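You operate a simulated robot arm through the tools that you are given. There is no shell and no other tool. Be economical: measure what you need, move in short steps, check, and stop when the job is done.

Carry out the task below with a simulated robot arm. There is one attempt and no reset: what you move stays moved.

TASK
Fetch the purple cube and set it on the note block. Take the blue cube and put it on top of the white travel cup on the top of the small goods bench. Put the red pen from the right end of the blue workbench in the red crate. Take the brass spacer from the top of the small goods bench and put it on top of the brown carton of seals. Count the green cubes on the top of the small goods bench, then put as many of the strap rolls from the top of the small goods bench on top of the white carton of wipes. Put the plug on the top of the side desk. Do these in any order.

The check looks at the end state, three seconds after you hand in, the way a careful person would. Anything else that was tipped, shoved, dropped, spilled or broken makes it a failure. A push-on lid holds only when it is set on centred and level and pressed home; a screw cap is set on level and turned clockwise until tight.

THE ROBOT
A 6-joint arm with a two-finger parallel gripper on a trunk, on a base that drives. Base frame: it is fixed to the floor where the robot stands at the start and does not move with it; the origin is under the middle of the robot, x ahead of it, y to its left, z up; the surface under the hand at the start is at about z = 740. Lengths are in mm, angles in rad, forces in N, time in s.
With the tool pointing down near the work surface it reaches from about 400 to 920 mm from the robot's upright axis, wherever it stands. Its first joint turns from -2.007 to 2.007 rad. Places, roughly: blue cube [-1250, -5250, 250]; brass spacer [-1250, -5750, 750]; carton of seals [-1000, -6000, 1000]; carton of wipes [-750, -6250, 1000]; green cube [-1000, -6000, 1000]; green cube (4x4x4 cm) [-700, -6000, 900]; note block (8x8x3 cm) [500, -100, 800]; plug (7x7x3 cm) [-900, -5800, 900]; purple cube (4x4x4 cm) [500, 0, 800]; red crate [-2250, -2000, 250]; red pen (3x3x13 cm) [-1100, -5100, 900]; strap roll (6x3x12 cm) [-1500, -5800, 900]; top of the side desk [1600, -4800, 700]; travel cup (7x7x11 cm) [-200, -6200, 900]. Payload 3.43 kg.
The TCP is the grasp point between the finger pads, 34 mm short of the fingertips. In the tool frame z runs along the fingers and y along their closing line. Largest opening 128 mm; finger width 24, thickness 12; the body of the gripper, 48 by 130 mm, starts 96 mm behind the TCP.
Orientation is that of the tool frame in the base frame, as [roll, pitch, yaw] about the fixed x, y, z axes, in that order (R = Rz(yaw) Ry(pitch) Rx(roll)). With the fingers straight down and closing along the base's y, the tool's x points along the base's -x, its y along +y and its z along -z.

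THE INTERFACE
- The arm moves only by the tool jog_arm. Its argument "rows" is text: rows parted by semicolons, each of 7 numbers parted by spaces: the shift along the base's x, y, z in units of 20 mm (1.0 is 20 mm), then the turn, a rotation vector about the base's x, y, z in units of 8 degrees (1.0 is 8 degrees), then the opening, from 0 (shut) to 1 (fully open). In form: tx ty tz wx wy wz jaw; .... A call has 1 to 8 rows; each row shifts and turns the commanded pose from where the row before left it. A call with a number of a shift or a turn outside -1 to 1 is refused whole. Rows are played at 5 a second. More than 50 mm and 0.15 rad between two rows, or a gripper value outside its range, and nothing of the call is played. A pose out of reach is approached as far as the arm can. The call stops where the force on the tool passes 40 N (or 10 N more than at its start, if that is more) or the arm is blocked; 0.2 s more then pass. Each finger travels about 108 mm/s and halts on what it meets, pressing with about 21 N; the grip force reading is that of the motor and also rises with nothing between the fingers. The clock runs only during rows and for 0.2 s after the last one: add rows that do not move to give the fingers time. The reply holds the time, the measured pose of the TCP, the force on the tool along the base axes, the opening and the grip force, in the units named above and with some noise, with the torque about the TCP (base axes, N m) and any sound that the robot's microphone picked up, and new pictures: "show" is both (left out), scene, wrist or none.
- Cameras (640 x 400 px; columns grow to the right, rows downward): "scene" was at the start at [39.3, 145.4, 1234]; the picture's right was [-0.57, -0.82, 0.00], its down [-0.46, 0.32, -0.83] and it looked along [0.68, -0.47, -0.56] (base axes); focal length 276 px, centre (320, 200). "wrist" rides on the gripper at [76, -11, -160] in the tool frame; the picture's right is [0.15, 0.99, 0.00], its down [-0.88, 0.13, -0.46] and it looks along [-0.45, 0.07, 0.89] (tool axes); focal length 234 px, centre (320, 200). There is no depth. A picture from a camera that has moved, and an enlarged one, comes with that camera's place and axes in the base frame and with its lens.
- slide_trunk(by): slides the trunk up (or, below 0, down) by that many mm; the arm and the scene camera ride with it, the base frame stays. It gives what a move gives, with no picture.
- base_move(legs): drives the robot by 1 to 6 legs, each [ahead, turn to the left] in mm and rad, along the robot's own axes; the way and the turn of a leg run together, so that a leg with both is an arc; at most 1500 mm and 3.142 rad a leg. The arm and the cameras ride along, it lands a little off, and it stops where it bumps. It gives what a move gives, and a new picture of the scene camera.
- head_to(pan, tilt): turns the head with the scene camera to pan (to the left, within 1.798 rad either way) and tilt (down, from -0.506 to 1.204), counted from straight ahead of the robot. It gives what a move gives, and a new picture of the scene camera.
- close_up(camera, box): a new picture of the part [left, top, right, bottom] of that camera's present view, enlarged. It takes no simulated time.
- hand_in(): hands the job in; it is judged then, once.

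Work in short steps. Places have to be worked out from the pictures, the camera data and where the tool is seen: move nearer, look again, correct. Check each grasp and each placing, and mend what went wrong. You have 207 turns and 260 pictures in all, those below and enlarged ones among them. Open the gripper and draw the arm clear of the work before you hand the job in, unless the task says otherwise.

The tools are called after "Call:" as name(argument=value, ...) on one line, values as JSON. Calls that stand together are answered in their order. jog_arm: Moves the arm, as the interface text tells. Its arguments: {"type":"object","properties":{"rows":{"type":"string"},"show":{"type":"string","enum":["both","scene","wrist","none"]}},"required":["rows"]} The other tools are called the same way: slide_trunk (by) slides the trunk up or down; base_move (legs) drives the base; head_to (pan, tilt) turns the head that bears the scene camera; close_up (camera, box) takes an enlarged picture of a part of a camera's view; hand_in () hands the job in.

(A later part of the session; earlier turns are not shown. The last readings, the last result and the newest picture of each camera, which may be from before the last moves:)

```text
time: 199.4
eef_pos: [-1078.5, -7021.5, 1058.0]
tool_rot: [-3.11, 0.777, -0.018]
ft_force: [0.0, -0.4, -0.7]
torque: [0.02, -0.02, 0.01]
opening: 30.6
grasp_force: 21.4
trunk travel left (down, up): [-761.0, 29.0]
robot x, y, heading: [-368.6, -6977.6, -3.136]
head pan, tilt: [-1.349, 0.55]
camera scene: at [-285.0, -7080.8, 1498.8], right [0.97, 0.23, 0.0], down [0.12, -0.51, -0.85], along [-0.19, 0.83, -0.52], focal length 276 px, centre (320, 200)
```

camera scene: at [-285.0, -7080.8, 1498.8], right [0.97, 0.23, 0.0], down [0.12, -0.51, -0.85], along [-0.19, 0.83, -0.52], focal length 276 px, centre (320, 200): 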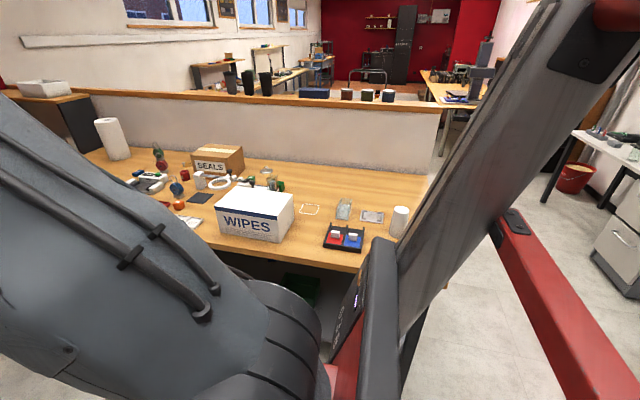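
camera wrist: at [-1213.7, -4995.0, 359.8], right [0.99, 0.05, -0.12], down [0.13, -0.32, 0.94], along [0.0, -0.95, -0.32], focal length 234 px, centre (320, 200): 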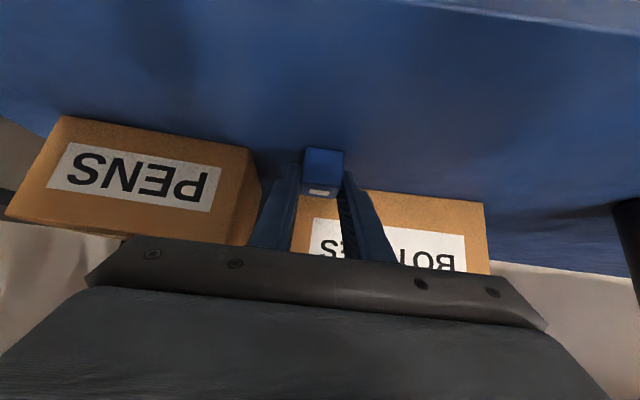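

I can see the white travel cup at about (-183, -6223). I'll enlarge the bench in two parts.

Call:
close_up(camera="scene", box=[90, 120, 300, 250])

Call:
close_up(camera="scene", box=[260, 150, 450, 270])

```text
3.05 times, centred on (195, 185) of scene
camera zoom: at [-285.0, -7080.8, 1498.8], right [0.97, 0.23, 0.0], down [0.12, -0.51, -0.85], along [-0.19, 0.83, -0.52], focal length 841 px, centre (701, 246)
```

zoom: 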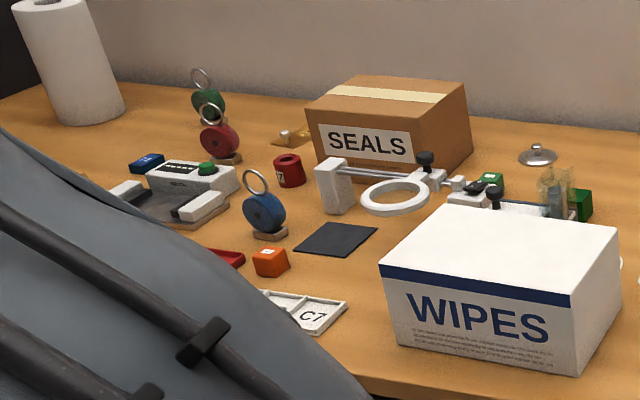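

```text
3.33 times, centred on (355, 210) of scene
camera zoom: at [-285.0, -7080.8, 1498.8], right [0.97, 0.23, 0.0], down [0.12, -0.51, -0.85], along [-0.19, 0.83, -0.52], focal length 920 px, centre (203, 167)
```

zoom: 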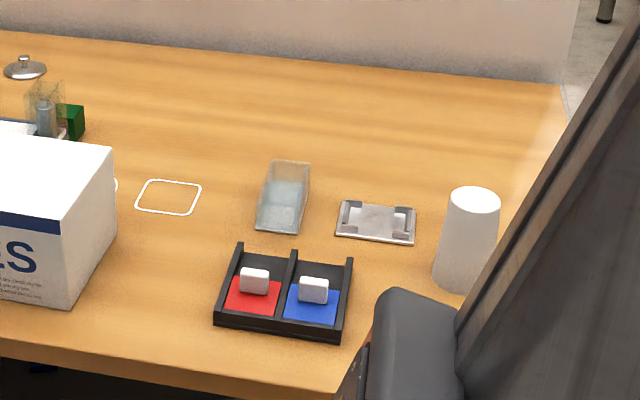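

The strap rolls are the ringed discs (blue, red, green); the plug is the metal item near (-860, -5850). I'll take the cube to the cup first: raise, back up, and turn to face the bench.

Call:
slide_trunk(by=28)

Call:
base_move(legs=[[-226, 0], [0, -1.576]])

Call:
head_to(pan=0.1, tilt=0.65)

```text
time: 200.1
eef_pos: [-1079.4, -7021.3, 1086.3]
tool_rot: [-3.11, 0.778, -0.019]
ft_force: [-0.2, 0.4, -0.6]
torque: [0.02, -0.01, 0.0]
opening: 30.8
grasp_force: 21.0
trunk travel left (down, up): [-789.0, 1.0]
robot x, y, heading: [-369.8, -6972.3, -3.14]
head pan, tilt: [-1.349, 0.55]
```

```text
time: 205.7
eef_pos: [-182.6, -6264.9, 1085.9]
tool_rot: [-3.108, 0.777, -1.603]
ft_force: [0.0, -1.0, -0.3]
torque: [0.01, 0.0, 0.01]
opening: 30.7
grasp_force: 21.4
trunk travel left (down, up): [-789.0, 1.0]
robot x, y, heading: [-146.2, -6970.2, 1.56]
head pan, tilt: [-1.349, 0.55]
camera scene: at [-254.7, -7065.4, 1526.7], right [0.21, -0.98, 0.0], down [-0.51, -0.11, -0.85], along [0.83, 0.18, -0.52], focal length 276 px, centre (320, 200)
```

scene: 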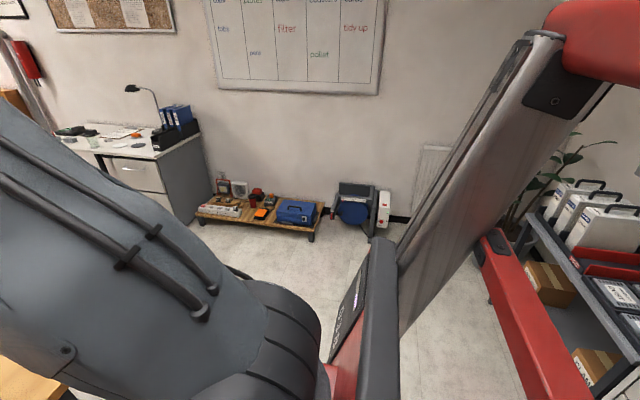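

```text
time: 207.2
eef_pos: [-181.7, -6264.9, 1086.2]
tool_rot: [-3.11, 0.776, -1.603]
ft_force: [0.1, 0.3, 0.2]
torque: [0.0, 0.01, 0.0]
opening: 30.5
grasp_force: 20.8
trunk travel left (down, up): [-789.0, 1.0]
robot x, y, heading: [-146.1, -6973.9, 1.567]
head pan, tilt: [0.099, 0.649]
camera scene: at [-350.3, -6997.9, 1517.9], right [1.0, 0.09, 0.0], down [0.05, -0.6, -0.8], along [-0.07, 0.79, -0.6], focal length 276 px, centre (320, 200)
```

scene: 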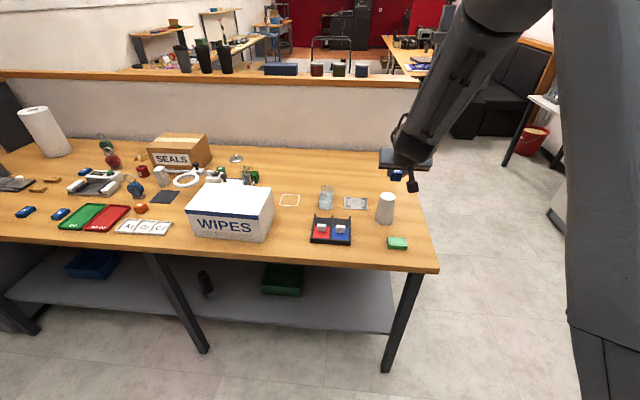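

Excellent view. I'll enlarge the right part with the cup, and use the wrist view for aligning.

Call:
close_up(camera="scene", box=[300, 140, 460, 260])

Call:
close_up(camera="scene", box=[70, 130, 280, 250])

Call:
close_up(camera="wrist", box=[0, 0, 640, 400])

```text
3.33 times, centred on (380, 200) of scene
camera zoom: at [-350.3, -6997.9, 1517.9], right [1.0, 0.09, 0.0], down [0.05, -0.6, -0.8], along [-0.07, 0.79, -0.6], focal length 920 px, centre (120, 200)
```

zoom: 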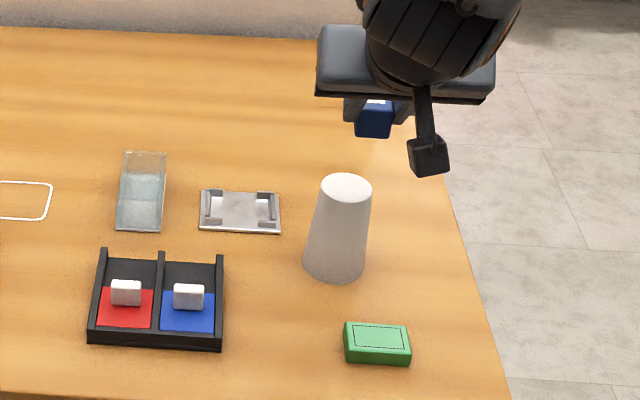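

```text
3.05 times, centred on (175, 190) of scene
camera zoom: at [-350.3, -6997.9, 1517.9], right [1.0, 0.09, 0.0], down [0.05, -0.6, -0.8], along [-0.07, 0.79, -0.6], focal length 841 px, centre (762, 230)
```

zoom: 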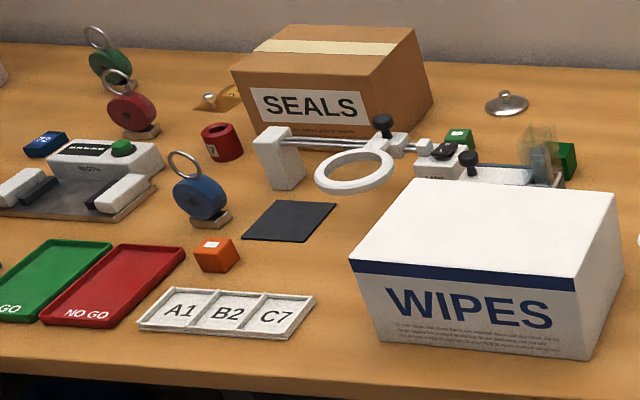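

```text
1.00 times, centred on (320, 200) of wrist (not enlarged: the box is as wide or as high as the picture)
camera zoom: at [-181.3, -6430.6, 1147.3], right [-0.99, -0.05, -0.12], down [-0.13, 0.32, 0.94], along [-0.01, 0.95, -0.32], focal length 234 px, centre (320, 200)
```

zoom: 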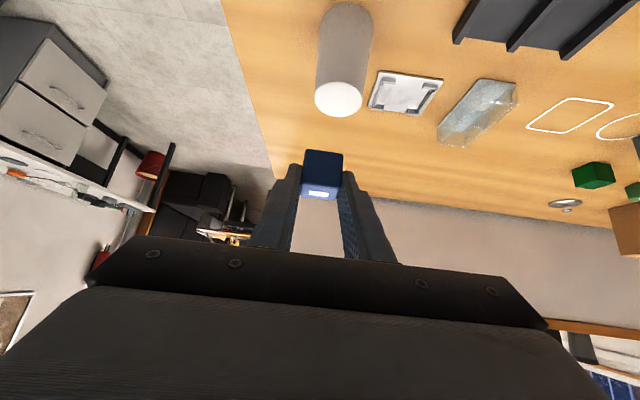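

Cup top centre is at (-187, -6223, 960). I'll align the cube over it: forward 32 mm and x -5 mm, then lower by trunk.

Call:
jog_arm(rows="-0.15 0.8 0 0 0 0 0.15;-0.1 0.8 0 0 0 0 0.15", show="none")

Call:
slide_trunk(by=-65)

Call:
close_up(camera="wrist", box=[200, 50, 440, 250])

Call:
close_up(camera="scene", box=[340, 110, 460, 210])

```text
time: 207.8
eef_pos: [-188.2, -6232.3, 1085.2]
tool_rot: [-3.11, 0.775, -1.605]
ft_force: [0.3, -0.8, 0.5]
torque: [0.0, 0.02, 0.01]
opening: 30.7
grasp_force: 20.8
trunk travel left (down, up): [-789.0, 1.0]
robot x, y, heading: [-148.6, -6974.8, 1.566]
head pan, tilt: [0.099, 0.649]
```

```text
time: 208.9
eef_pos: [-187.3, -6233.2, 1021.2]
tool_rot: [-3.109, 0.776, -1.605]
ft_force: [-0.5, 0.7, 0.5]
torque: [0.01, -0.02, -0.01]
opening: 30.9
grasp_force: 20.9
trunk travel left (down, up): [-724.0, 66.0]
robot x, y, heading: [-148.6, -6974.1, 1.565]
head pan, tilt: [0.099, 0.649]
```

```text
2.00 times, centred on (320, 150) of wrist
camera zoom: at [-186.4, -6398.6, 1082.4], right [-0.99, -0.05, -0.12], down [-0.13, 0.32, 0.94], along [-0.01, 0.95, -0.32], focal length 468 px, centre (320, 300)
```

zoom: 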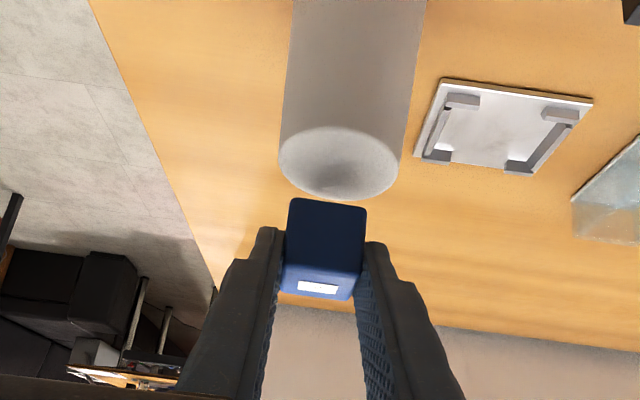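

```text
4.00 times, centred on (400, 160) of scene
camera zoom: at [-350.2, -6979.9, 1452.9], right [1.0, 0.09, 0.0], down [0.06, -0.6, -0.8], along [-0.07, 0.79, -0.6], focal length 1104 px, centre (0, 360)
```

zoom: 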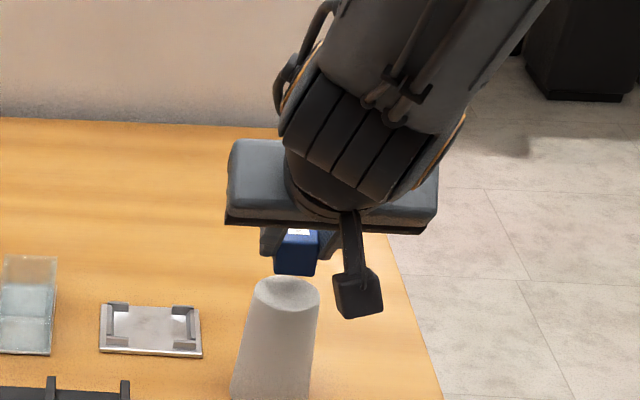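

The cube is over the cup top. I'll lower 18 mm, then do fine steps watching force.

Call:
slide_trunk(by=-18)

Call:
close_up(camera="wrist", box=[240, 80, 400, 200])

```text
time: 209.5
eef_pos: [-187.4, -6233.4, 1002.7]
tool_rot: [-3.111, 0.778, -1.607]
ft_force: [0.0, 0.7, 1.2]
torque: [0.04, 0.04, 0.0]
opening: 30.7
grasp_force: 21.2
trunk travel left (down, up): [-706.0, 84.0]
robot x, y, heading: [-148.8, -6972.2, 1.564]
head pan, tilt: [0.099, 0.649]
```

```text
3.33 times, centred on (320, 140) of wrist
camera zoom: at [-186.4, -6398.6, 1064.5], right [-0.99, -0.05, -0.12], down [-0.13, 0.32, 0.94], along [-0.01, 0.95, -0.32], focal length 781 px, centre (320, 400)
```

zoom: 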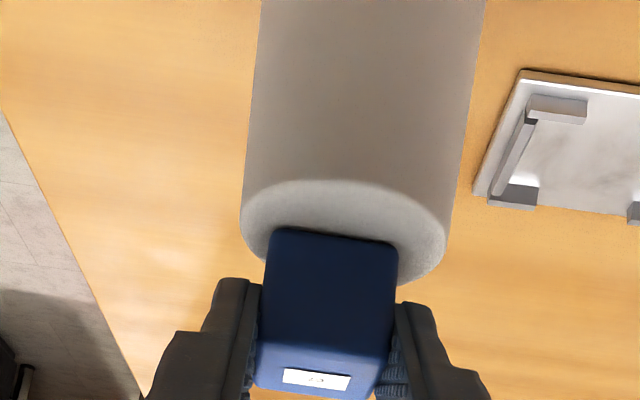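

Not touching yet. I'll step down in 2 mm increments with readings.

Call:
jog_arm(rows="0 0 -0.1 0 0 0 0.15;0 0 -0.1 0 0 0 0.15;0 0 -0.1 0 0 0 0.15", show="none")

Call:
close_up(camera="wrist", box=[240, 80, 400, 200])

Call:
close_up(camera="scene", box=[350, 140, 430, 200])

```text
time: 210.3
eef_pos: [-186.3, -6233.0, 998.8]
tool_rot: [-3.111, 0.781, -1.607]
ft_force: [0.5, 2.8, 18.9]
torque: [0.52, 0.11, 0.02]
opening: 31.0
grasp_force: 21.2
trunk travel left (down, up): [-706.0, 84.0]
robot x, y, heading: [-143.0, -6967.5, 1.562]
head pan, tilt: [0.099, 0.649]
```

```text
3.33 times, centred on (320, 140) of wrist
camera zoom: at [-186.4, -6398.4, 1059.8], right [-0.99, -0.05, -0.12], down [-0.13, 0.31, 0.94], along [-0.01, 0.95, -0.32], focal length 781 px, centre (320, 400)
```

zoom: 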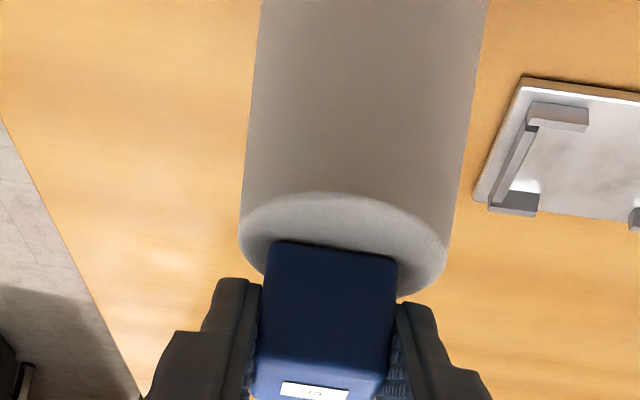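

```text
6.67 times, centred on (390, 170) of scene
camera zoom: at [-350.1, -6975.5, 1435.0], right [1.0, 0.09, 0.0], down [0.05, -0.6, -0.8], along [-0.07, 0.79, -0.6], focal length 1840 px, centre (-147, 400)
```

zoom: 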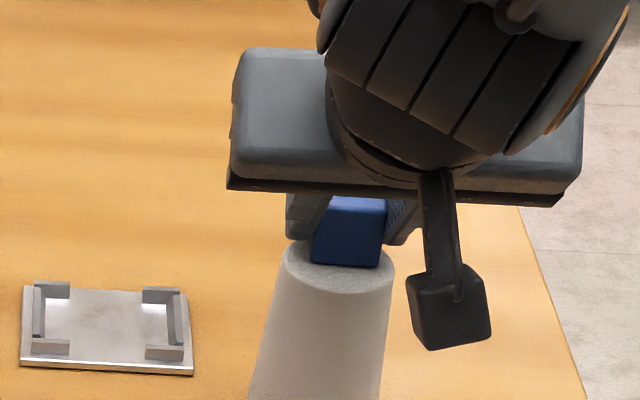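

Contact made, but the picture shows the cube's front edge at the cup centre, so it sits about 13 mm too far back. I'll lift, shift -y 13 mm and x -3 mm, and lower again.

Call:
jog_arm(rows="0 0 0.4 0 0 0 0.15;-0.15 -0.65 0 0 0 0 0.15;0 0 -0.2 0 0 0 0.15;0 0 0 0 0 0 0.15", show="none")

Call:
close_up(camera="wrist", box=[240, 80, 400, 200])

Call:
close_up(camera="scene", box=[350, 140, 430, 200])

```text
time: 211.3
eef_pos: [-191.0, -6246.1, 1000.5]
tool_rot: [-3.111, 0.773, -1.607]
ft_force: [-0.4, 0.3, 0.2]
torque: [0.03, -0.01, 0.01]
opening: 30.7
grasp_force: 21.1
trunk travel left (down, up): [-706.0, 84.0]
robot x, y, heading: [-144.0, -6967.6, 1.558]
head pan, tilt: [0.099, 0.649]
```

```text
3.33 times, centred on (320, 140) of wrist
camera zoom: at [-189.4, -6412.1, 1062.3], right [-0.99, -0.05, -0.12], down [-0.13, 0.32, 0.94], along [-0.01, 0.95, -0.32], focal length 781 px, centre (320, 400)
```

zoom: 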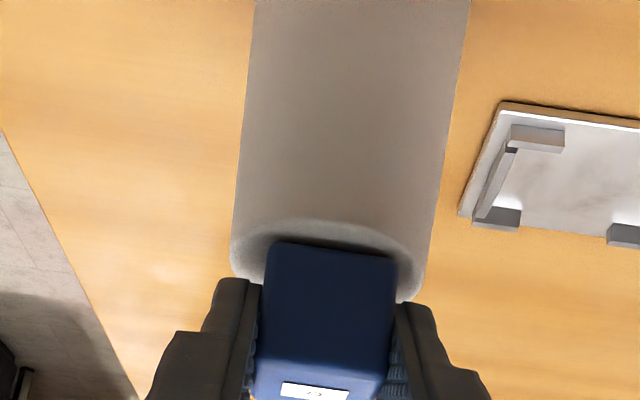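

```text
6.67 times, centred on (390, 170) of scene
camera zoom: at [-350.2, -6974.9, 1434.9], right [1.0, 0.09, 0.0], down [0.06, -0.6, -0.8], along [-0.07, 0.79, -0.6], focal length 1840 px, centre (-147, 400)
```

zoom: 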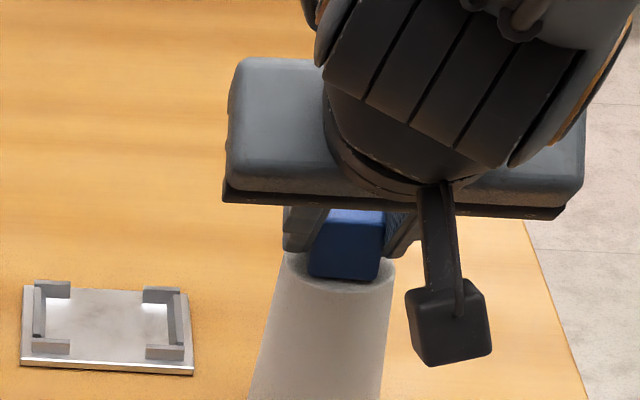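

Now centred. I'll lower about 3 mm to touch, then release.

Call:
jog_arm(rows="0 0 -0.08 0 0 0 0.15;0 0 -0.06 0 0 0 0.15", show="none")

```text
time: 211.9
eef_pos: [-190.9, -6246.7, 1000.0]
tool_rot: [-3.109, 0.778, -1.604]
ft_force: [-0.1, -0.8, 6.7]
torque: [0.14, 0.12, -0.01]
opening: 30.6
grasp_force: 21.2
trunk travel left (down, up): [-706.0, 84.0]
robot x, y, heading: [-145.4, -6972.5, 1.564]
head pan, tilt: [0.099, 0.649]
```

Contact at 7 N. I'll release and withdraw along the tool axis.

Call:
jog_arm(rows="0 0 0 0 0 0 0.34;0 0 0 0 0 0 0.34;0 -0.7 0.7 0 0 0 0.34;0 -0.7 0.7 0 0 0 0.34;0 -0.7 0.7 0 0 0 0.34;0 -0.7 0.7 0 0 0 0.34", show="none")

Call:
close_up(camera="scene", box=[350, 140, 430, 200])

```text
time: 213.3
eef_pos: [-190.4, -6302.2, 1053.7]
tool_rot: [-3.109, 0.775, -1.605]
ft_force: [0.1, 0.9, -0.4]
torque: [0.01, 0.0, 0.02]
opening: 43.5
grasp_force: 0.1
trunk travel left (down, up): [-706.0, 84.0]
robot x, y, heading: [-150.7, -6972.4, 1.561]
head pan, tilt: [0.099, 0.649]
```

```text
6.67 times, centred on (390, 170) of scene
camera zoom: at [-350.2, -6974.5, 1434.9], right [1.0, 0.09, 0.0], down [0.06, -0.6, -0.8], along [-0.07, 0.79, -0.6], focal length 1840 px, centre (-147, 400)
```

zoom: 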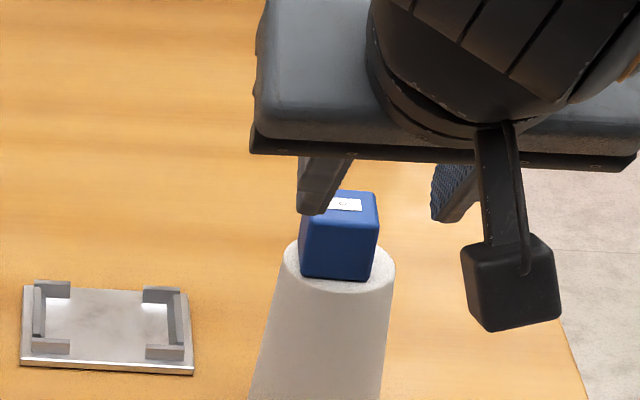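

The blue cube rests on the cup. I'll raise the trunk, back off, and shift along the bench to face its left half.

Call:
slide_trunk(by=80)

Call:
base_move(legs=[[-150, 0], [0, 1.575], [950, 0], [0, -1.571]])

Call:
head_to(pan=0.0, tilt=0.55)

```text
time: 214.5
eef_pos: [-189.3, -6302.0, 1133.9]
tool_rot: [-3.108, 0.778, -1.603]
ft_force: [0.3, 0.4, -0.6]
torque: [0.03, -0.03, -0.01]
opening: 43.5
grasp_force: 0.0
trunk travel left (down, up): [-786.0, 4.0]
robot x, y, heading: [-144.4, -6975.3, 1.56]
head pan, tilt: [0.099, 0.649]
```

```text
time: 228.1
eef_pos: [-1129.5, -6437.8, 1134.6]
tool_rot: [-3.11, 0.777, -1.616]
ft_force: [-0.2, 0.1, -0.2]
torque: [0.0, -0.01, -0.01]
opening: 43.4
grasp_force: 0.1
trunk travel left (down, up): [-786.0, 4.0]
robot x, y, heading: [-1092.4, -7108.7, 1.553]
head pan, tilt: [0.099, 0.649]
camera scene: at [-1297.5, -7130.9, 1514.9], right [1.0, 0.08, 0.0], down [0.05, -0.6, -0.8], along [-0.06, 0.79, -0.6], focal length 276 px, centre (320, 200)
```

scene: 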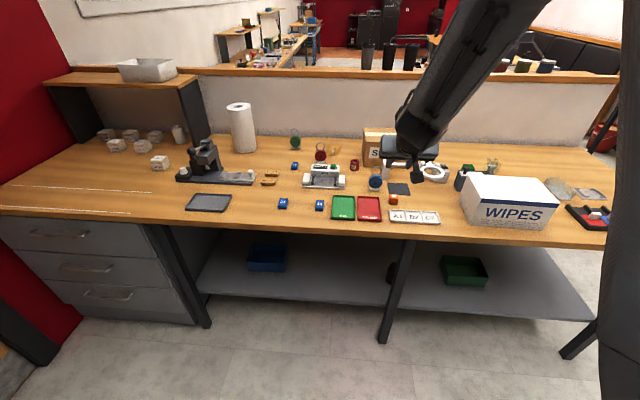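

```text
time: 228.7
eef_pos: [-1129.6, -6438.4, 1133.7]
tool_rot: [-3.11, 0.776, -1.616]
ft_force: [0.0, -0.4, 0.7]
torque: [0.01, -0.01, 0.0]
opening: 43.5
grasp_force: 0.1
trunk travel left (down, up): [-786.0, 4.0]
robot x, y, heading: [-1090.2, -7109.6, 1.552]
head pan, tilt: [0.0, 0.55]
camera scene: at [-1288.8, -7127.6, 1523.7], right [1.0, -0.02, 0.0], down [-0.01, -0.52, -0.85], along [0.02, 0.85, -0.52], focal length 276 px, centre (320, 200)
```

scene: 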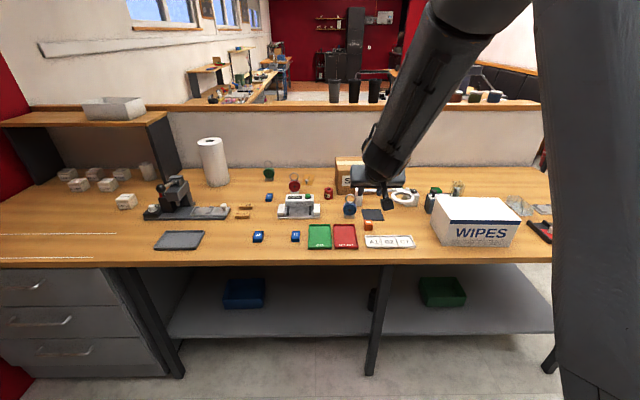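

I'll enlarge sections of the bench to identify the spacer, the green cubes and the rolls.

Call:
close_up(camera="scene", box=[210, 140, 370, 240])

Call:
close_up(camera="scene", box=[320, 140, 480, 240])

Call:
close_up(camera="scene", box=[0, 130, 240, 280])

```text
4.00 times, centred on (290, 190) of scene
camera zoom: at [-1288.8, -7127.6, 1523.7], right [1.0, -0.02, 0.0], down [-0.01, -0.52, -0.85], along [0.02, 0.85, -0.52], focal length 1104 px, centre (440, 240)
```

zoom: 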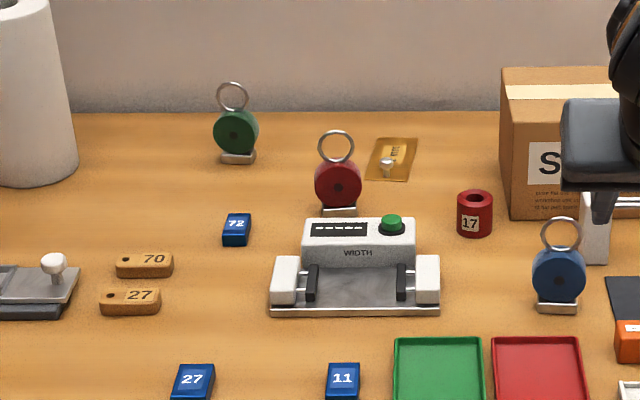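

```text
4.00 times, centred on (400, 190) of scene
camera zoom: at [-1288.8, -7127.6, 1523.7], right [1.0, -0.02, 0.0], down [-0.01, -0.52, -0.85], along [0.02, 0.85, -0.52], focal length 1104 px, centre (0, 240)
```

zoom: 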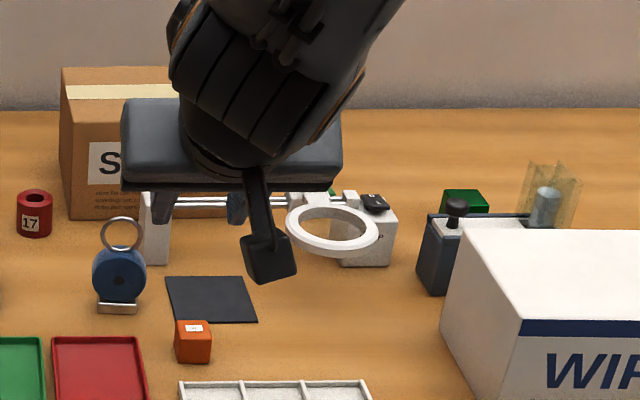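

```text
2.67 times, centred on (120, 205) of scene
camera zoom: at [-1288.8, -7127.6, 1523.7], right [1.0, -0.02, 0.0], down [-0.01, -0.52, -0.85], along [0.02, 0.85, -0.52], focal length 736 px, centre (853, 187)
```

zoom: 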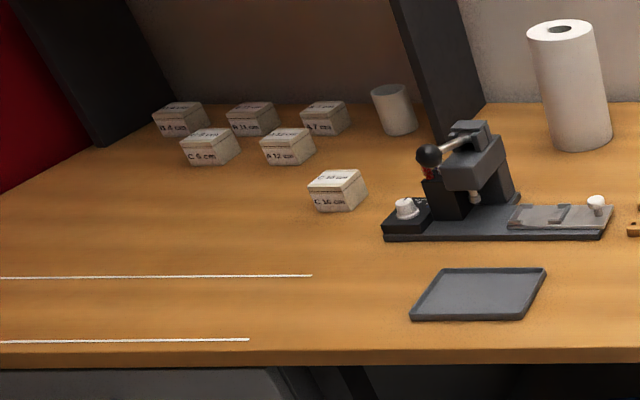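

I count two green cubes so far and will check again from above. I'll set the tool vertical, then drive closer to the bench.

Call:
jog_arm(rows="0 0 0 -0.93 0 0 0.7;0 0 0 -0.93 0 0 0.7;0 0 0 -0.93 0 0 0.7;0 0 0 -0.93 0 0 0.7;0 0 0 -0.93 0 0 0.7;0 0 0 -0.91 0 0 0.7", show="none")

Call:
base_move(legs=[[260, 0]])

Call:
close_up(camera="wrist", box=[0, 0, 640, 400])

```text
time: 230.1
eef_pos: [-1114.2, -6436.2, 1135.0]
tool_rot: [-3.024, 0.211, -1.603]
ft_force: [-0.7, -1.0, -0.4]
torque: [0.04, 0.02, -0.02]
opening: 89.4
grasp_force: 0.1
out of reach, approached as far as the arm can: row 1, 2, 3
trunk travel left (down, up): [-786.0, 4.0]
robot x, y, heading: [-1091.9, -7112.2, 1.55]
head pan, tilt: [0.0, 0.55]
```

```text
time: 232.0
eef_pos: [-1106.6, -6177.4, 1133.9]
tool_rot: [-3.024, 0.214, -1.607]
ft_force: [0.6, -1.0, 0.8]
torque: [0.01, 0.02, 0.02]
opening: 89.7
grasp_force: 0.0
trunk travel left (down, up): [-786.0, 4.0]
robot x, y, heading: [-1089.6, -6850.4, 1.548]
head pan, tilt: [0.0, 0.55]
camera scene: at [-1283.4, -6868.1, 1523.7], right [1.0, -0.02, 0.0], down [-0.01, -0.52, -0.85], along [0.02, 0.85, -0.52], focal length 276 px, centre (320, 200)
```

scene: 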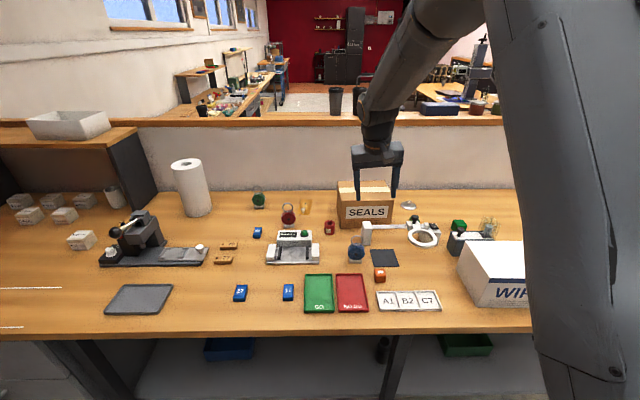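

```text
1.00 times, centred on (320, 200) of wrist (not enlarged: the box is as wide or as high as the picture)
camera zoom: at [-1117.9, -6284.1, 1275.7], right [-0.99, -0.08, -0.14], down [-0.15, 0.77, 0.61], along [0.06, 0.63, -0.78], focal length 234 px, centre (320, 200)
```

zoom: 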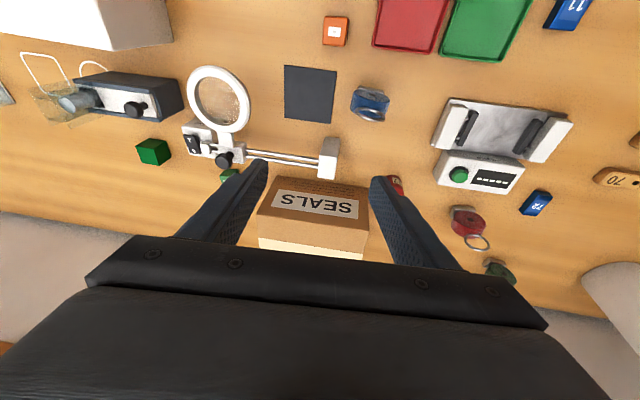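

The base fits at y=-6850. I'll level the tool to vertical and move over the blue roll at about (-1146, -6171).

Call:
jog_arm(rows="-0.95 0 -0.5 -0.75 0.45 0 0.8;-0.95 0.3 -0.5 -0.75 0.45 0 0.8;0 0 0 0 0 0 0.8", show="wrist")

```text
time: 232.8
eef_pos: [-1143.9, -6171.0, 1114.5]
tool_rot: [-3.141, -0.003, -1.619]
ft_force: [1.5, 0.0, -0.1]
torque: [-0.01, 0.0, 0.0]
opening: 102.3
grasp_force: 0.0
trunk travel left (down, up): [-786.0, 4.0]
robot x, y, heading: [-1086.1, -6850.8, 1.548]
head pan, tilt: [0.0, 0.55]
camera wrist: at [-1137.4, -6245.9, 1274.8], right [-1.0, -0.1, 0.0], down [-0.09, 0.89, 0.45], along [-0.04, 0.45, -0.89], focal length 234 px, centre (320, 200)
```

wrist: 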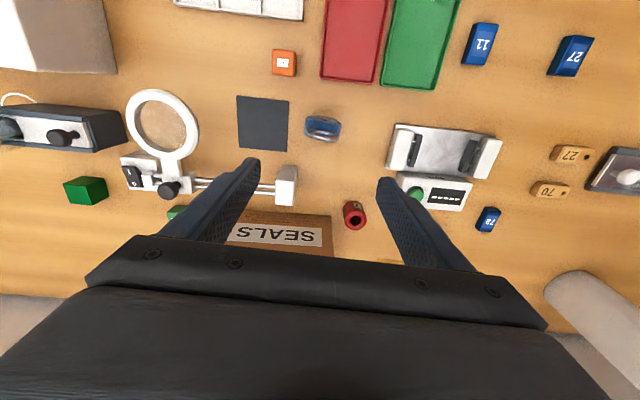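

Call:
close_up(camera="wrist", box=[270, 90, 370, 160])

```text
5.71 times, centred on (320, 125) of wrist
camera zoom: at [-1137.4, -6245.9, 1274.8], right [-1.0, -0.1, 0.0], down [-0.09, 0.89, 0.45], along [-0.04, 0.45, -0.89], focal length 1338 px, centre (320, 629)
```

zoom: 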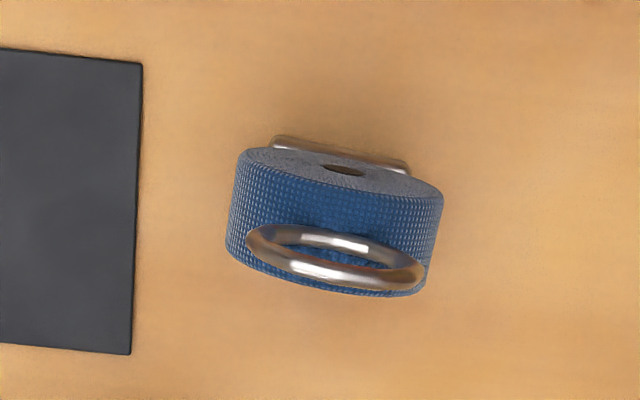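

The blue roll is at about (-1146, -6180), aligned with the fingers. I'll go down with the trunk and then jog.

Call:
slide_trunk(by=-170)

Call:
jog_arm(rows="-0.1 -0.45 0 0 0 0 0.68;0 0 -0.5 0 0 0 0.68", show="wrist")

```text
time: 234.7
eef_pos: [-1145.4, -6171.9, 945.2]
tool_rot: [-3.141, -0.001, -1.619]
ft_force: [0.3, 0.0, 0.6]
torque: [0.0, -0.01, -0.02]
opening: 102.4
grasp_force: 0.0
trunk travel left (down, up): [-616.0, 174.0]
robot x, y, heading: [-1086.6, -6850.7, 1.548]
head pan, tilt: [0.0, 0.55]
```

```text
time: 235.3
eef_pos: [-1145.9, -6179.4, 935.8]
tool_rot: [-3.139, -0.002, -1.619]
ft_force: [0.2, -0.7, 0.6]
torque: [0.03, -0.01, -0.01]
opening: 86.7
grasp_force: 0.0
trunk travel left (down, up): [-616.0, 174.0]
robot x, y, heading: [-1092.0, -6853.1, 1.549]
head pan, tilt: [0.0, 0.55]
camera wrist: at [-1139.3, -6255.1, 1095.1], right [-1.0, -0.1, 0.0], down [-0.09, 0.89, 0.45], along [-0.04, 0.45, -0.89], focal length 234 px, centre (320, 200)
```

wrist: 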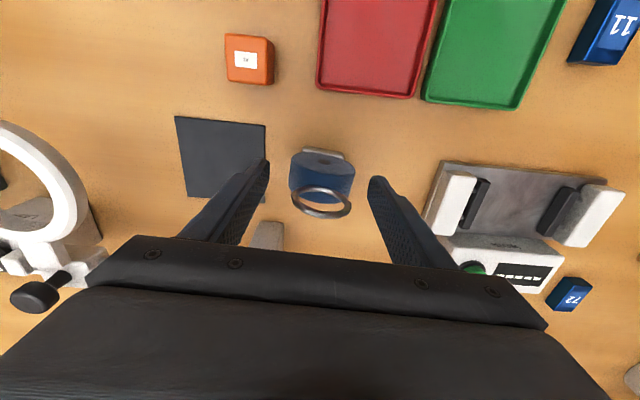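

Ring and disc are centred under the TCP. I'll go down 40 mm and close.

Call:
jog_arm(rows="0 0 -1 0 0 0 0.68;0 0 -1 0 0 0 0.68;0 0 0 0 0 0 0.35;0 0 0 0 0 0 0.35;0 0 0 0 0 0 0.35", show="wrist")

```text
time: 236.5
eef_pos: [-1148.0, -6179.7, 895.9]
tool_rot: [3.141, -0.001, -1.62]
ft_force: [-0.9, -1.2, 4.5]
torque: [0.04, 0.05, 0.02]
opening: 55.1
grasp_force: 21.2
trunk travel left (down, up): [-616.0, 174.0]
robot x, y, heading: [-1086.5, -6851.9, 1.547]
head pan, tilt: [0.0, 0.55]
camera wrist: at [-1139.1, -6255.1, 1055.1], right [-1.0, -0.1, 0.0], down [-0.09, 0.89, 0.45], along [-0.04, 0.45, -0.89], focal length 234 px, centre (320, 200)
```

wrist: 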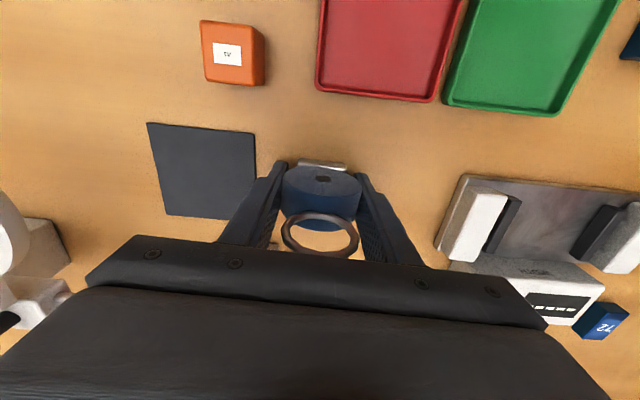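

Gripped at 55 mm. I'll lift with the trunk and check.

Call:
slide_trunk(by=170)

Call:
close_up(camera="wrist", box=[0, 0, 640, 400])

Call:
head_to(pan=-0.35, tilt=0.7)

```text
time: 238.4
eef_pos: [-1146.1, -6179.9, 1064.5]
tool_rot: [-3.139, 0.0, -1.619]
ft_force: [0.2, -0.6, -1.2]
torque: [-0.03, -0.01, -0.01]
opening: 55.2
grasp_force: 20.3
trunk travel left (down, up): [-786.0, 4.0]
robot x, y, heading: [-1090.4, -6850.4, 1.55]
head pan, tilt: [0.0, 0.55]
```

```text
1.00 times, centred on (320, 200) of wrist (not enlarged: the box is as wide or as high as the picture)
camera zoom: at [-1139.0, -6255.2, 1225.0], right [-1.0, -0.1, 0.0], down [-0.09, 0.89, 0.45], along [-0.04, 0.45, -0.89], focal length 234 px, centre (320, 200)
```

zoom: 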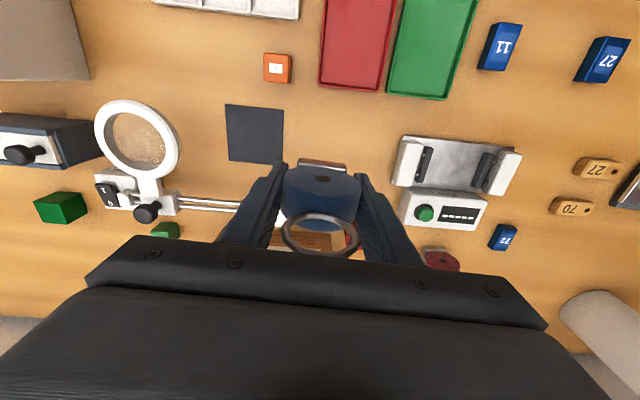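

```text
time: 239.3
eef_pos: [-1146.2, -6180.5, 1064.6]
tool_rot: [-3.142, -0.002, -1.62]
ft_force: [-0.3, 0.5, -1.1]
torque: [-0.02, -0.01, 0.0]
opening: 55.1
grasp_force: 20.9
trunk travel left (down, up): [-786.0, 4.0]
robot x, y, heading: [-1088.0, -6848.9, 1.545]
head pan, tilt: [-0.351, 0.7]
camera scene: at [-1254.5, -6878.4, 1510.6], right [0.93, -0.36, 0.0], down [-0.23, -0.6, -0.77], along [0.28, 0.71, -0.64], focal length 276 px, centre (320, 200)
```

scene: 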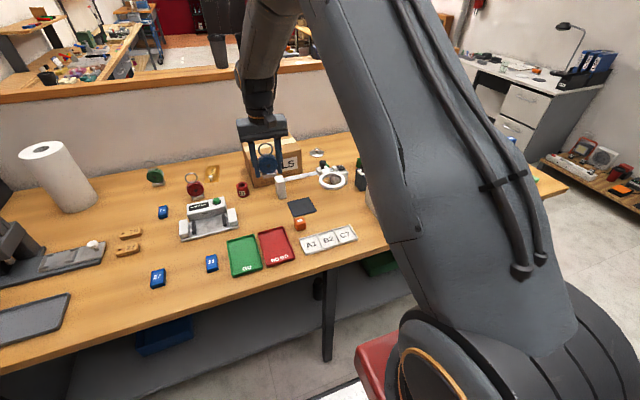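

The blue roll is held, bottom about 44 mm below the TCP. The WIPES top spans x≈-820 to -570, y≈-6385 to -6205, z≈962. I'll back off a little and turn right to carry it there.

Call:
base_move(legs=[[-100, 0], [0, -0.75]])

Call:
head_to(pan=0.3, tilt=0.75)

```text
time: 242.4
eef_pos: [-679.5, -6416.5, 1064.9]
tool_rot: [3.14, -0.002, -2.364]
ft_force: [-1.2, -0.3, -1.4]
torque: [-0.02, 0.0, -0.02]
opening: 55.0
grasp_force: 21.3
trunk travel left (down, up): [-786.0, 4.0]
robot x, y, heading: [-1091.5, -6952.3, 0.807]
head pan, tilt: [-0.351, 0.7]
camera scene: at [-1232.4, -6858.7, 1510.6], right [0.44, -0.9, 0.0], down [-0.58, -0.28, -0.76], along [0.69, 0.34, -0.64], focal length 276 px, centre (320, 200)
```

scene: 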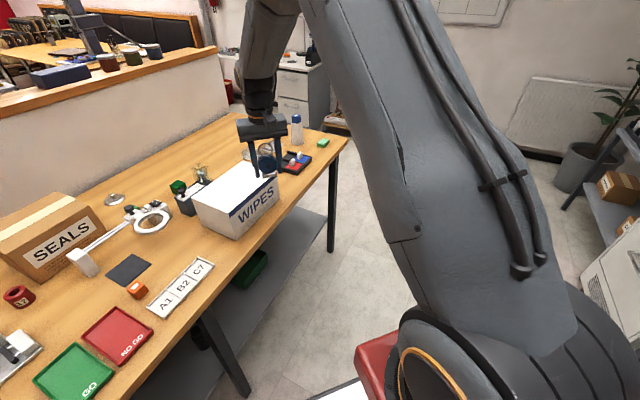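

```text
time: 243.4
eef_pos: [-680.4, -6418.4, 1064.1]
tool_rot: [-3.14, -0.002, -2.363]
ft_force: [-0.6, 0.0, -2.0]
torque: [0.01, 0.03, -0.01]
opening: 54.8
grasp_force: 20.6
trunk travel left (down, up): [-786.0, 4.0]
robot x, y, heading: [-1092.5, -6950.8, 0.803]
head pan, tilt: [0.3, 0.75]
camera scene: at [-1271.4, -6821.9, 1506.3], right [0.89, -0.45, 0.0], down [-0.31, -0.61, -0.73], along [0.33, 0.65, -0.68], focal length 276 px, centre (320, 200)
```

scene: 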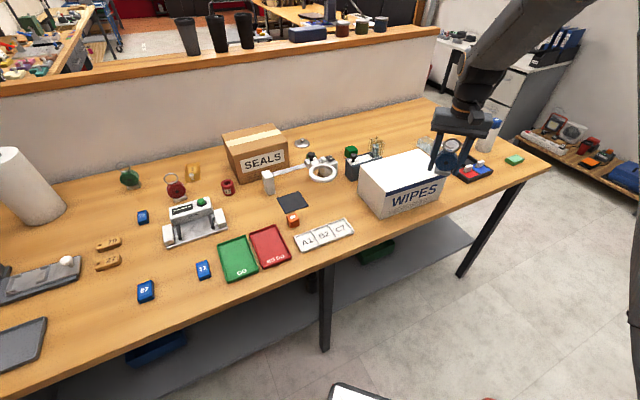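

I'll move +y 125 mm over the box top, then view.

Call:
jog_arm(rows="0 0.9 0 0 0 0 0.35;0 0.9 0 0 0 0 0.35;0 0.9 0 0 0 0 0.35;0 0.9 0 0 0 0 0.35;0 0.9 0 0 0 0 0.35;0 0.9 0 0 0 0 0.35;0 0.9 0 0 0 0 0.35", show="both")

```text
time: 245.0
eef_pos: [-680.2, -6291.0, 1066.1]
tool_rot: [3.141, 0.0, -2.362]
ft_force: [0.0, 0.3, -2.0]
torque: [0.0, -0.01, 0.0]
opening: 54.9
grasp_force: 21.1
trunk travel left (down, up): [-786.0, 4.0]
robot x, y, heading: [-1090.1, -6949.4, 0.807]
head pan, tilt: [0.3, 0.75]
camera scene: at [-1271.6, -6822.1, 1506.4], right [0.89, -0.45, 0.0], down [-0.31, -0.61, -0.73], along [0.33, 0.65, -0.68], focal length 276 px, centre (320, 200)
camera wrist: at [-725.3, -6351.6, 1225.4], right [-0.8, 0.6, 0.0], down [0.54, 0.71, 0.45], along [0.27, 0.36, -0.89], focal length 234 px, centre (320, 200)
```

scene: 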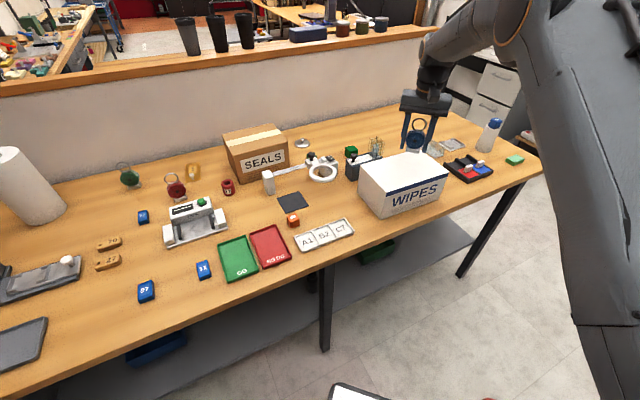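
wrist: 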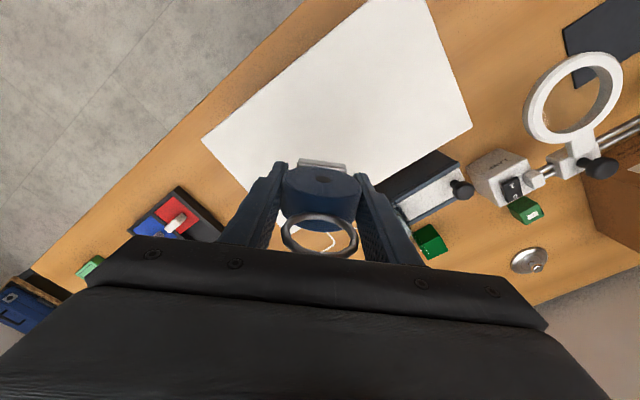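

The box top is centred near (-708, -6298), and the roll is within it, right of centre. I'll lower by trunk, then by fine steps.

Call:
slide_trunk(by=-53)

Call:
jog_arm(rows="0 0 -0.1 0 0 0 0.35;0 0 -0.1 0 0 0 0.35", show="wrist")

```text
time: 246.0
eef_pos: [-678.1, -6290.6, 1014.1]
tool_rot: [-3.141, 0.004, -2.362]
ft_force: [4.4, 4.4, 14.4]
torque: [-0.11, -0.1, 0.07]
opening: 55.2
grasp_force: 20.8
trunk travel left (down, up): [-733.0, 57.0]
robot x, y, heading: [-1091.5, -6949.3, 0.808]
head pan, tilt: [0.3, 0.75]
```

```text
time: 246.6
eef_pos: [-678.6, -6288.8, 1014.5]
tool_rot: [3.141, 0.008, -2.363]
ft_force: [-0.6, 0.2, 10.1]
torque: [-0.29, -0.08, -0.02]
opening: 55.2
grasp_force: 21.0
trunk travel left (down, up): [-733.0, 57.0]
robot x, y, heading: [-1088.8, -6950.3, 0.805]
head pan, tilt: [0.3, 0.75]
stopped in row 2: the force on the tool passed its limit at 43 N (the readings are from after the stop); the commanded pose is now the measured one
camera wrist: at [-724.6, -6351.1, 1173.7], right [-0.8, 0.6, 0.0], down [0.53, 0.71, 0.46], along [0.28, 0.37, -0.89], focal length 234 px, centre (320, 200)
```

wrist: 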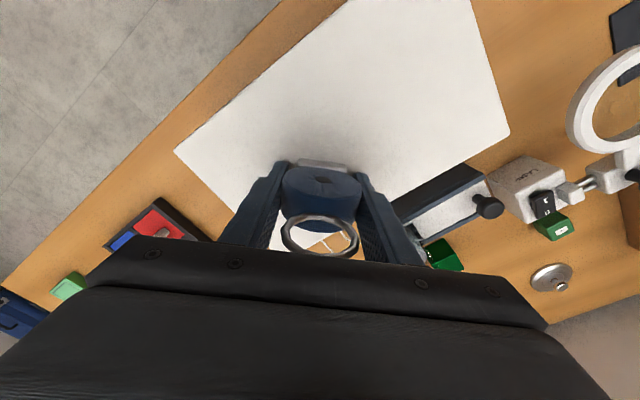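

Contact with the box top at TCP z≈1014. The roll is fully over the top. Release and rise.

Call:
jog_arm(rows="0 0 0.02 0 0 0 0.43;0 0 0 0 0 0 0.6;0 0 0 0 0 0 0.6;0 0 0.5 0 0 0 0.6;0 0 1 0 0 0 0.6;0 0 1 0 0 0 0.6", show="both")

```text
time: 248.0
eef_pos: [-677.8, -6290.2, 1062.0]
tool_rot: [3.141, 0.006, -2.362]
ft_force: [-0.4, 0.2, 0.2]
torque: [-0.01, -0.01, -0.04]
opening: 76.6
grasp_force: 0.1
trunk travel left (down, up): [-733.0, 57.0]
robot x, y, heading: [-1088.7, -6953.5, 0.803]
head pan, tilt: [0.3, 0.75]
camera scene: at [-1261.1, -6811.0, 1453.3], right [0.89, -0.45, 0.0], down [-0.31, -0.61, -0.73], along [0.33, 0.65, -0.68], focal length 276 px, centre (320, 200)
camera wrist: at [-724.3, -6351.0, 1222.9], right [-0.8, 0.6, 0.0], down [0.53, 0.71, 0.46], along [0.28, 0.37, -0.89], focal length 234 px, centre (320, 200)
```

scene: 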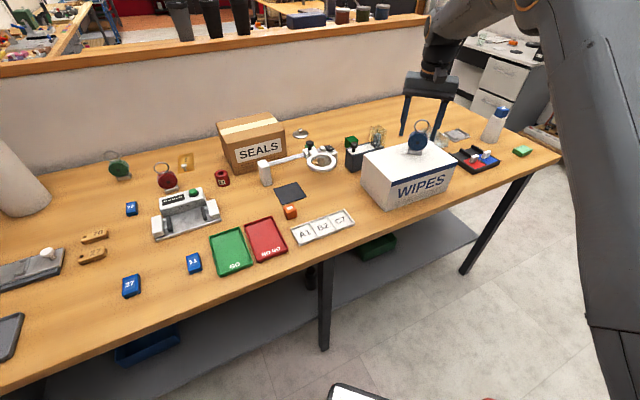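
wrist: 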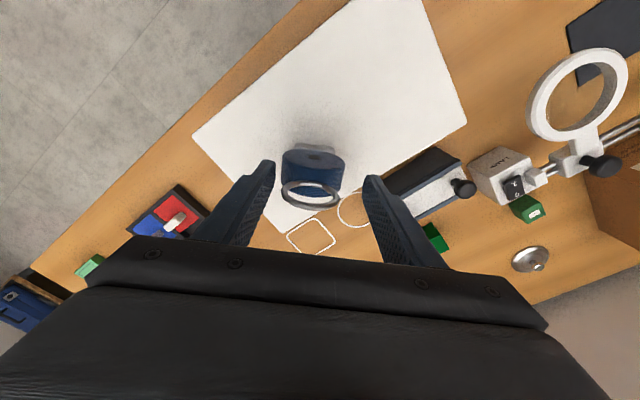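

The roll stands well on the box. Two green cubes, so a second roll is needed: the red one, at about (-1388, -5955). I'll rise and reposition the base in front of it.

Call:
jog_arm(rows="0 0 1 0 0 0 0.7;0 0 1 0 0 0 0.7;0 0 1 0 0 0 0.7", show="none")

Call:
slide_trunk(by=56)

Call:
base_move(legs=[[0, 1.577], [215, 0], [0, -0.81]])

Call:
close_up(camera="wrist", box=[0, 0, 640, 400])

```text
time: 248.8
eef_pos: [-677.2, -6290.4, 1123.4]
tool_rot: [3.142, 0.005, -2.363]
ft_force: [0.2, 0.7, 0.0]
torque: [-0.04, 0.02, 0.03]
opening: 89.6
grasp_force: 0.1
trunk travel left (down, up): [-733.0, 57.0]
robot x, y, heading: [-1086.4, -6948.0, 0.805]
head pan, tilt: [0.3, 0.75]
```

```text
time: 249.7
eef_pos: [-678.0, -6289.9, 1178.7]
tool_rot: [3.141, 0.006, -2.363]
ft_force: [-1.0, 0.5, 0.1]
torque: [0.04, 0.02, 0.0]
opening: 89.6
grasp_force: 0.1
trunk travel left (down, up): [-789.0, 1.0]
robot x, y, heading: [-1088.9, -6950.0, 0.807]
head pan, tilt: [0.3, 0.75]
```

```text
time: 257.3
eef_pos: [-1391.4, -6034.3, 1179.3]
tool_rot: [3.14, 0.005, -1.617]
ft_force: [0.2, 0.2, 0.2]
torque: [0.0, -0.01, 0.04]
opening: 89.7
grasp_force: 0.0
trunk travel left (down, up): [-789.0, 1.0]
robot x, y, heading: [-1239.5, -6802.8, 1.55]
head pan, tilt: [0.3, 0.75]
camera scene: at [-1464.3, -6828.4, 1509.3], right [0.96, 0.28, 0.0], down [0.19, -0.66, -0.73], along [-0.2, 0.7, -0.68], focal length 276 px, centre (320, 200)
```

scene: 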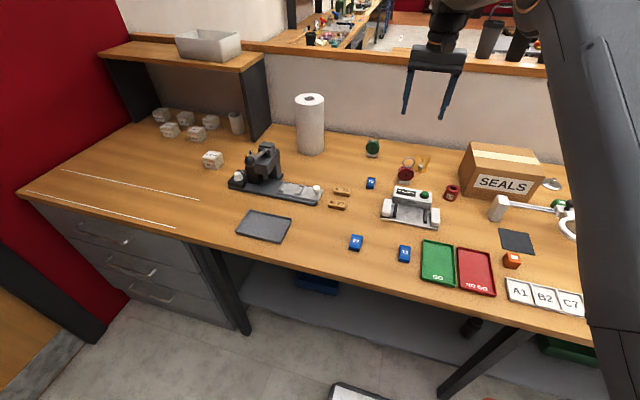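

```text
1.00 times, centred on (320, 200) of wrist (not enlarged: the box is as wide or as high as the picture)
camera zoom: at [-1382.8, -6110.9, 1339.0], right [-0.99, -0.1, 0.0], down [-0.09, 0.88, 0.46], along [-0.05, 0.46, -0.89], focal length 234 px, centre (320, 200)
```

zoom: 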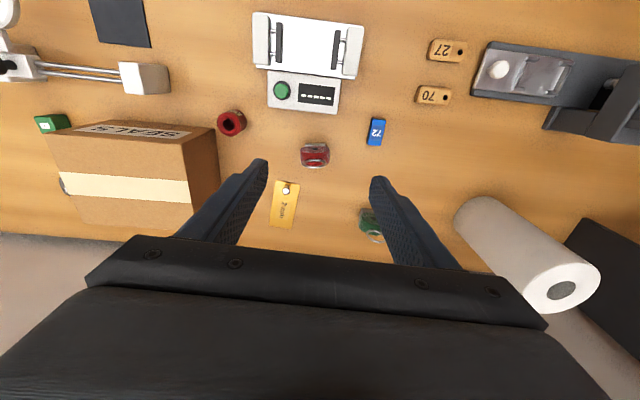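

I'll zoom on the red roll and the brass spacer.

Call:
close_up(camera="wrist", box=[250, 120, 410, 240])

```text
3.33 times, centred on (330, 180) of wrist
camera zoom: at [-1382.8, -6110.9, 1339.0], right [-0.99, -0.1, 0.0], down [-0.09, 0.88, 0.46], along [-0.05, 0.46, -0.89], focal length 781 px, centre (287, 267)
```

zoom: 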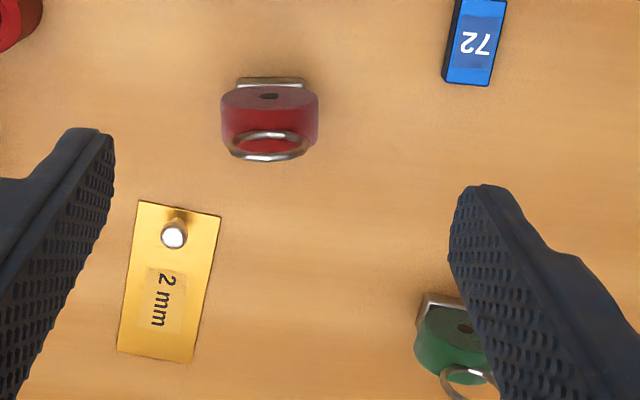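

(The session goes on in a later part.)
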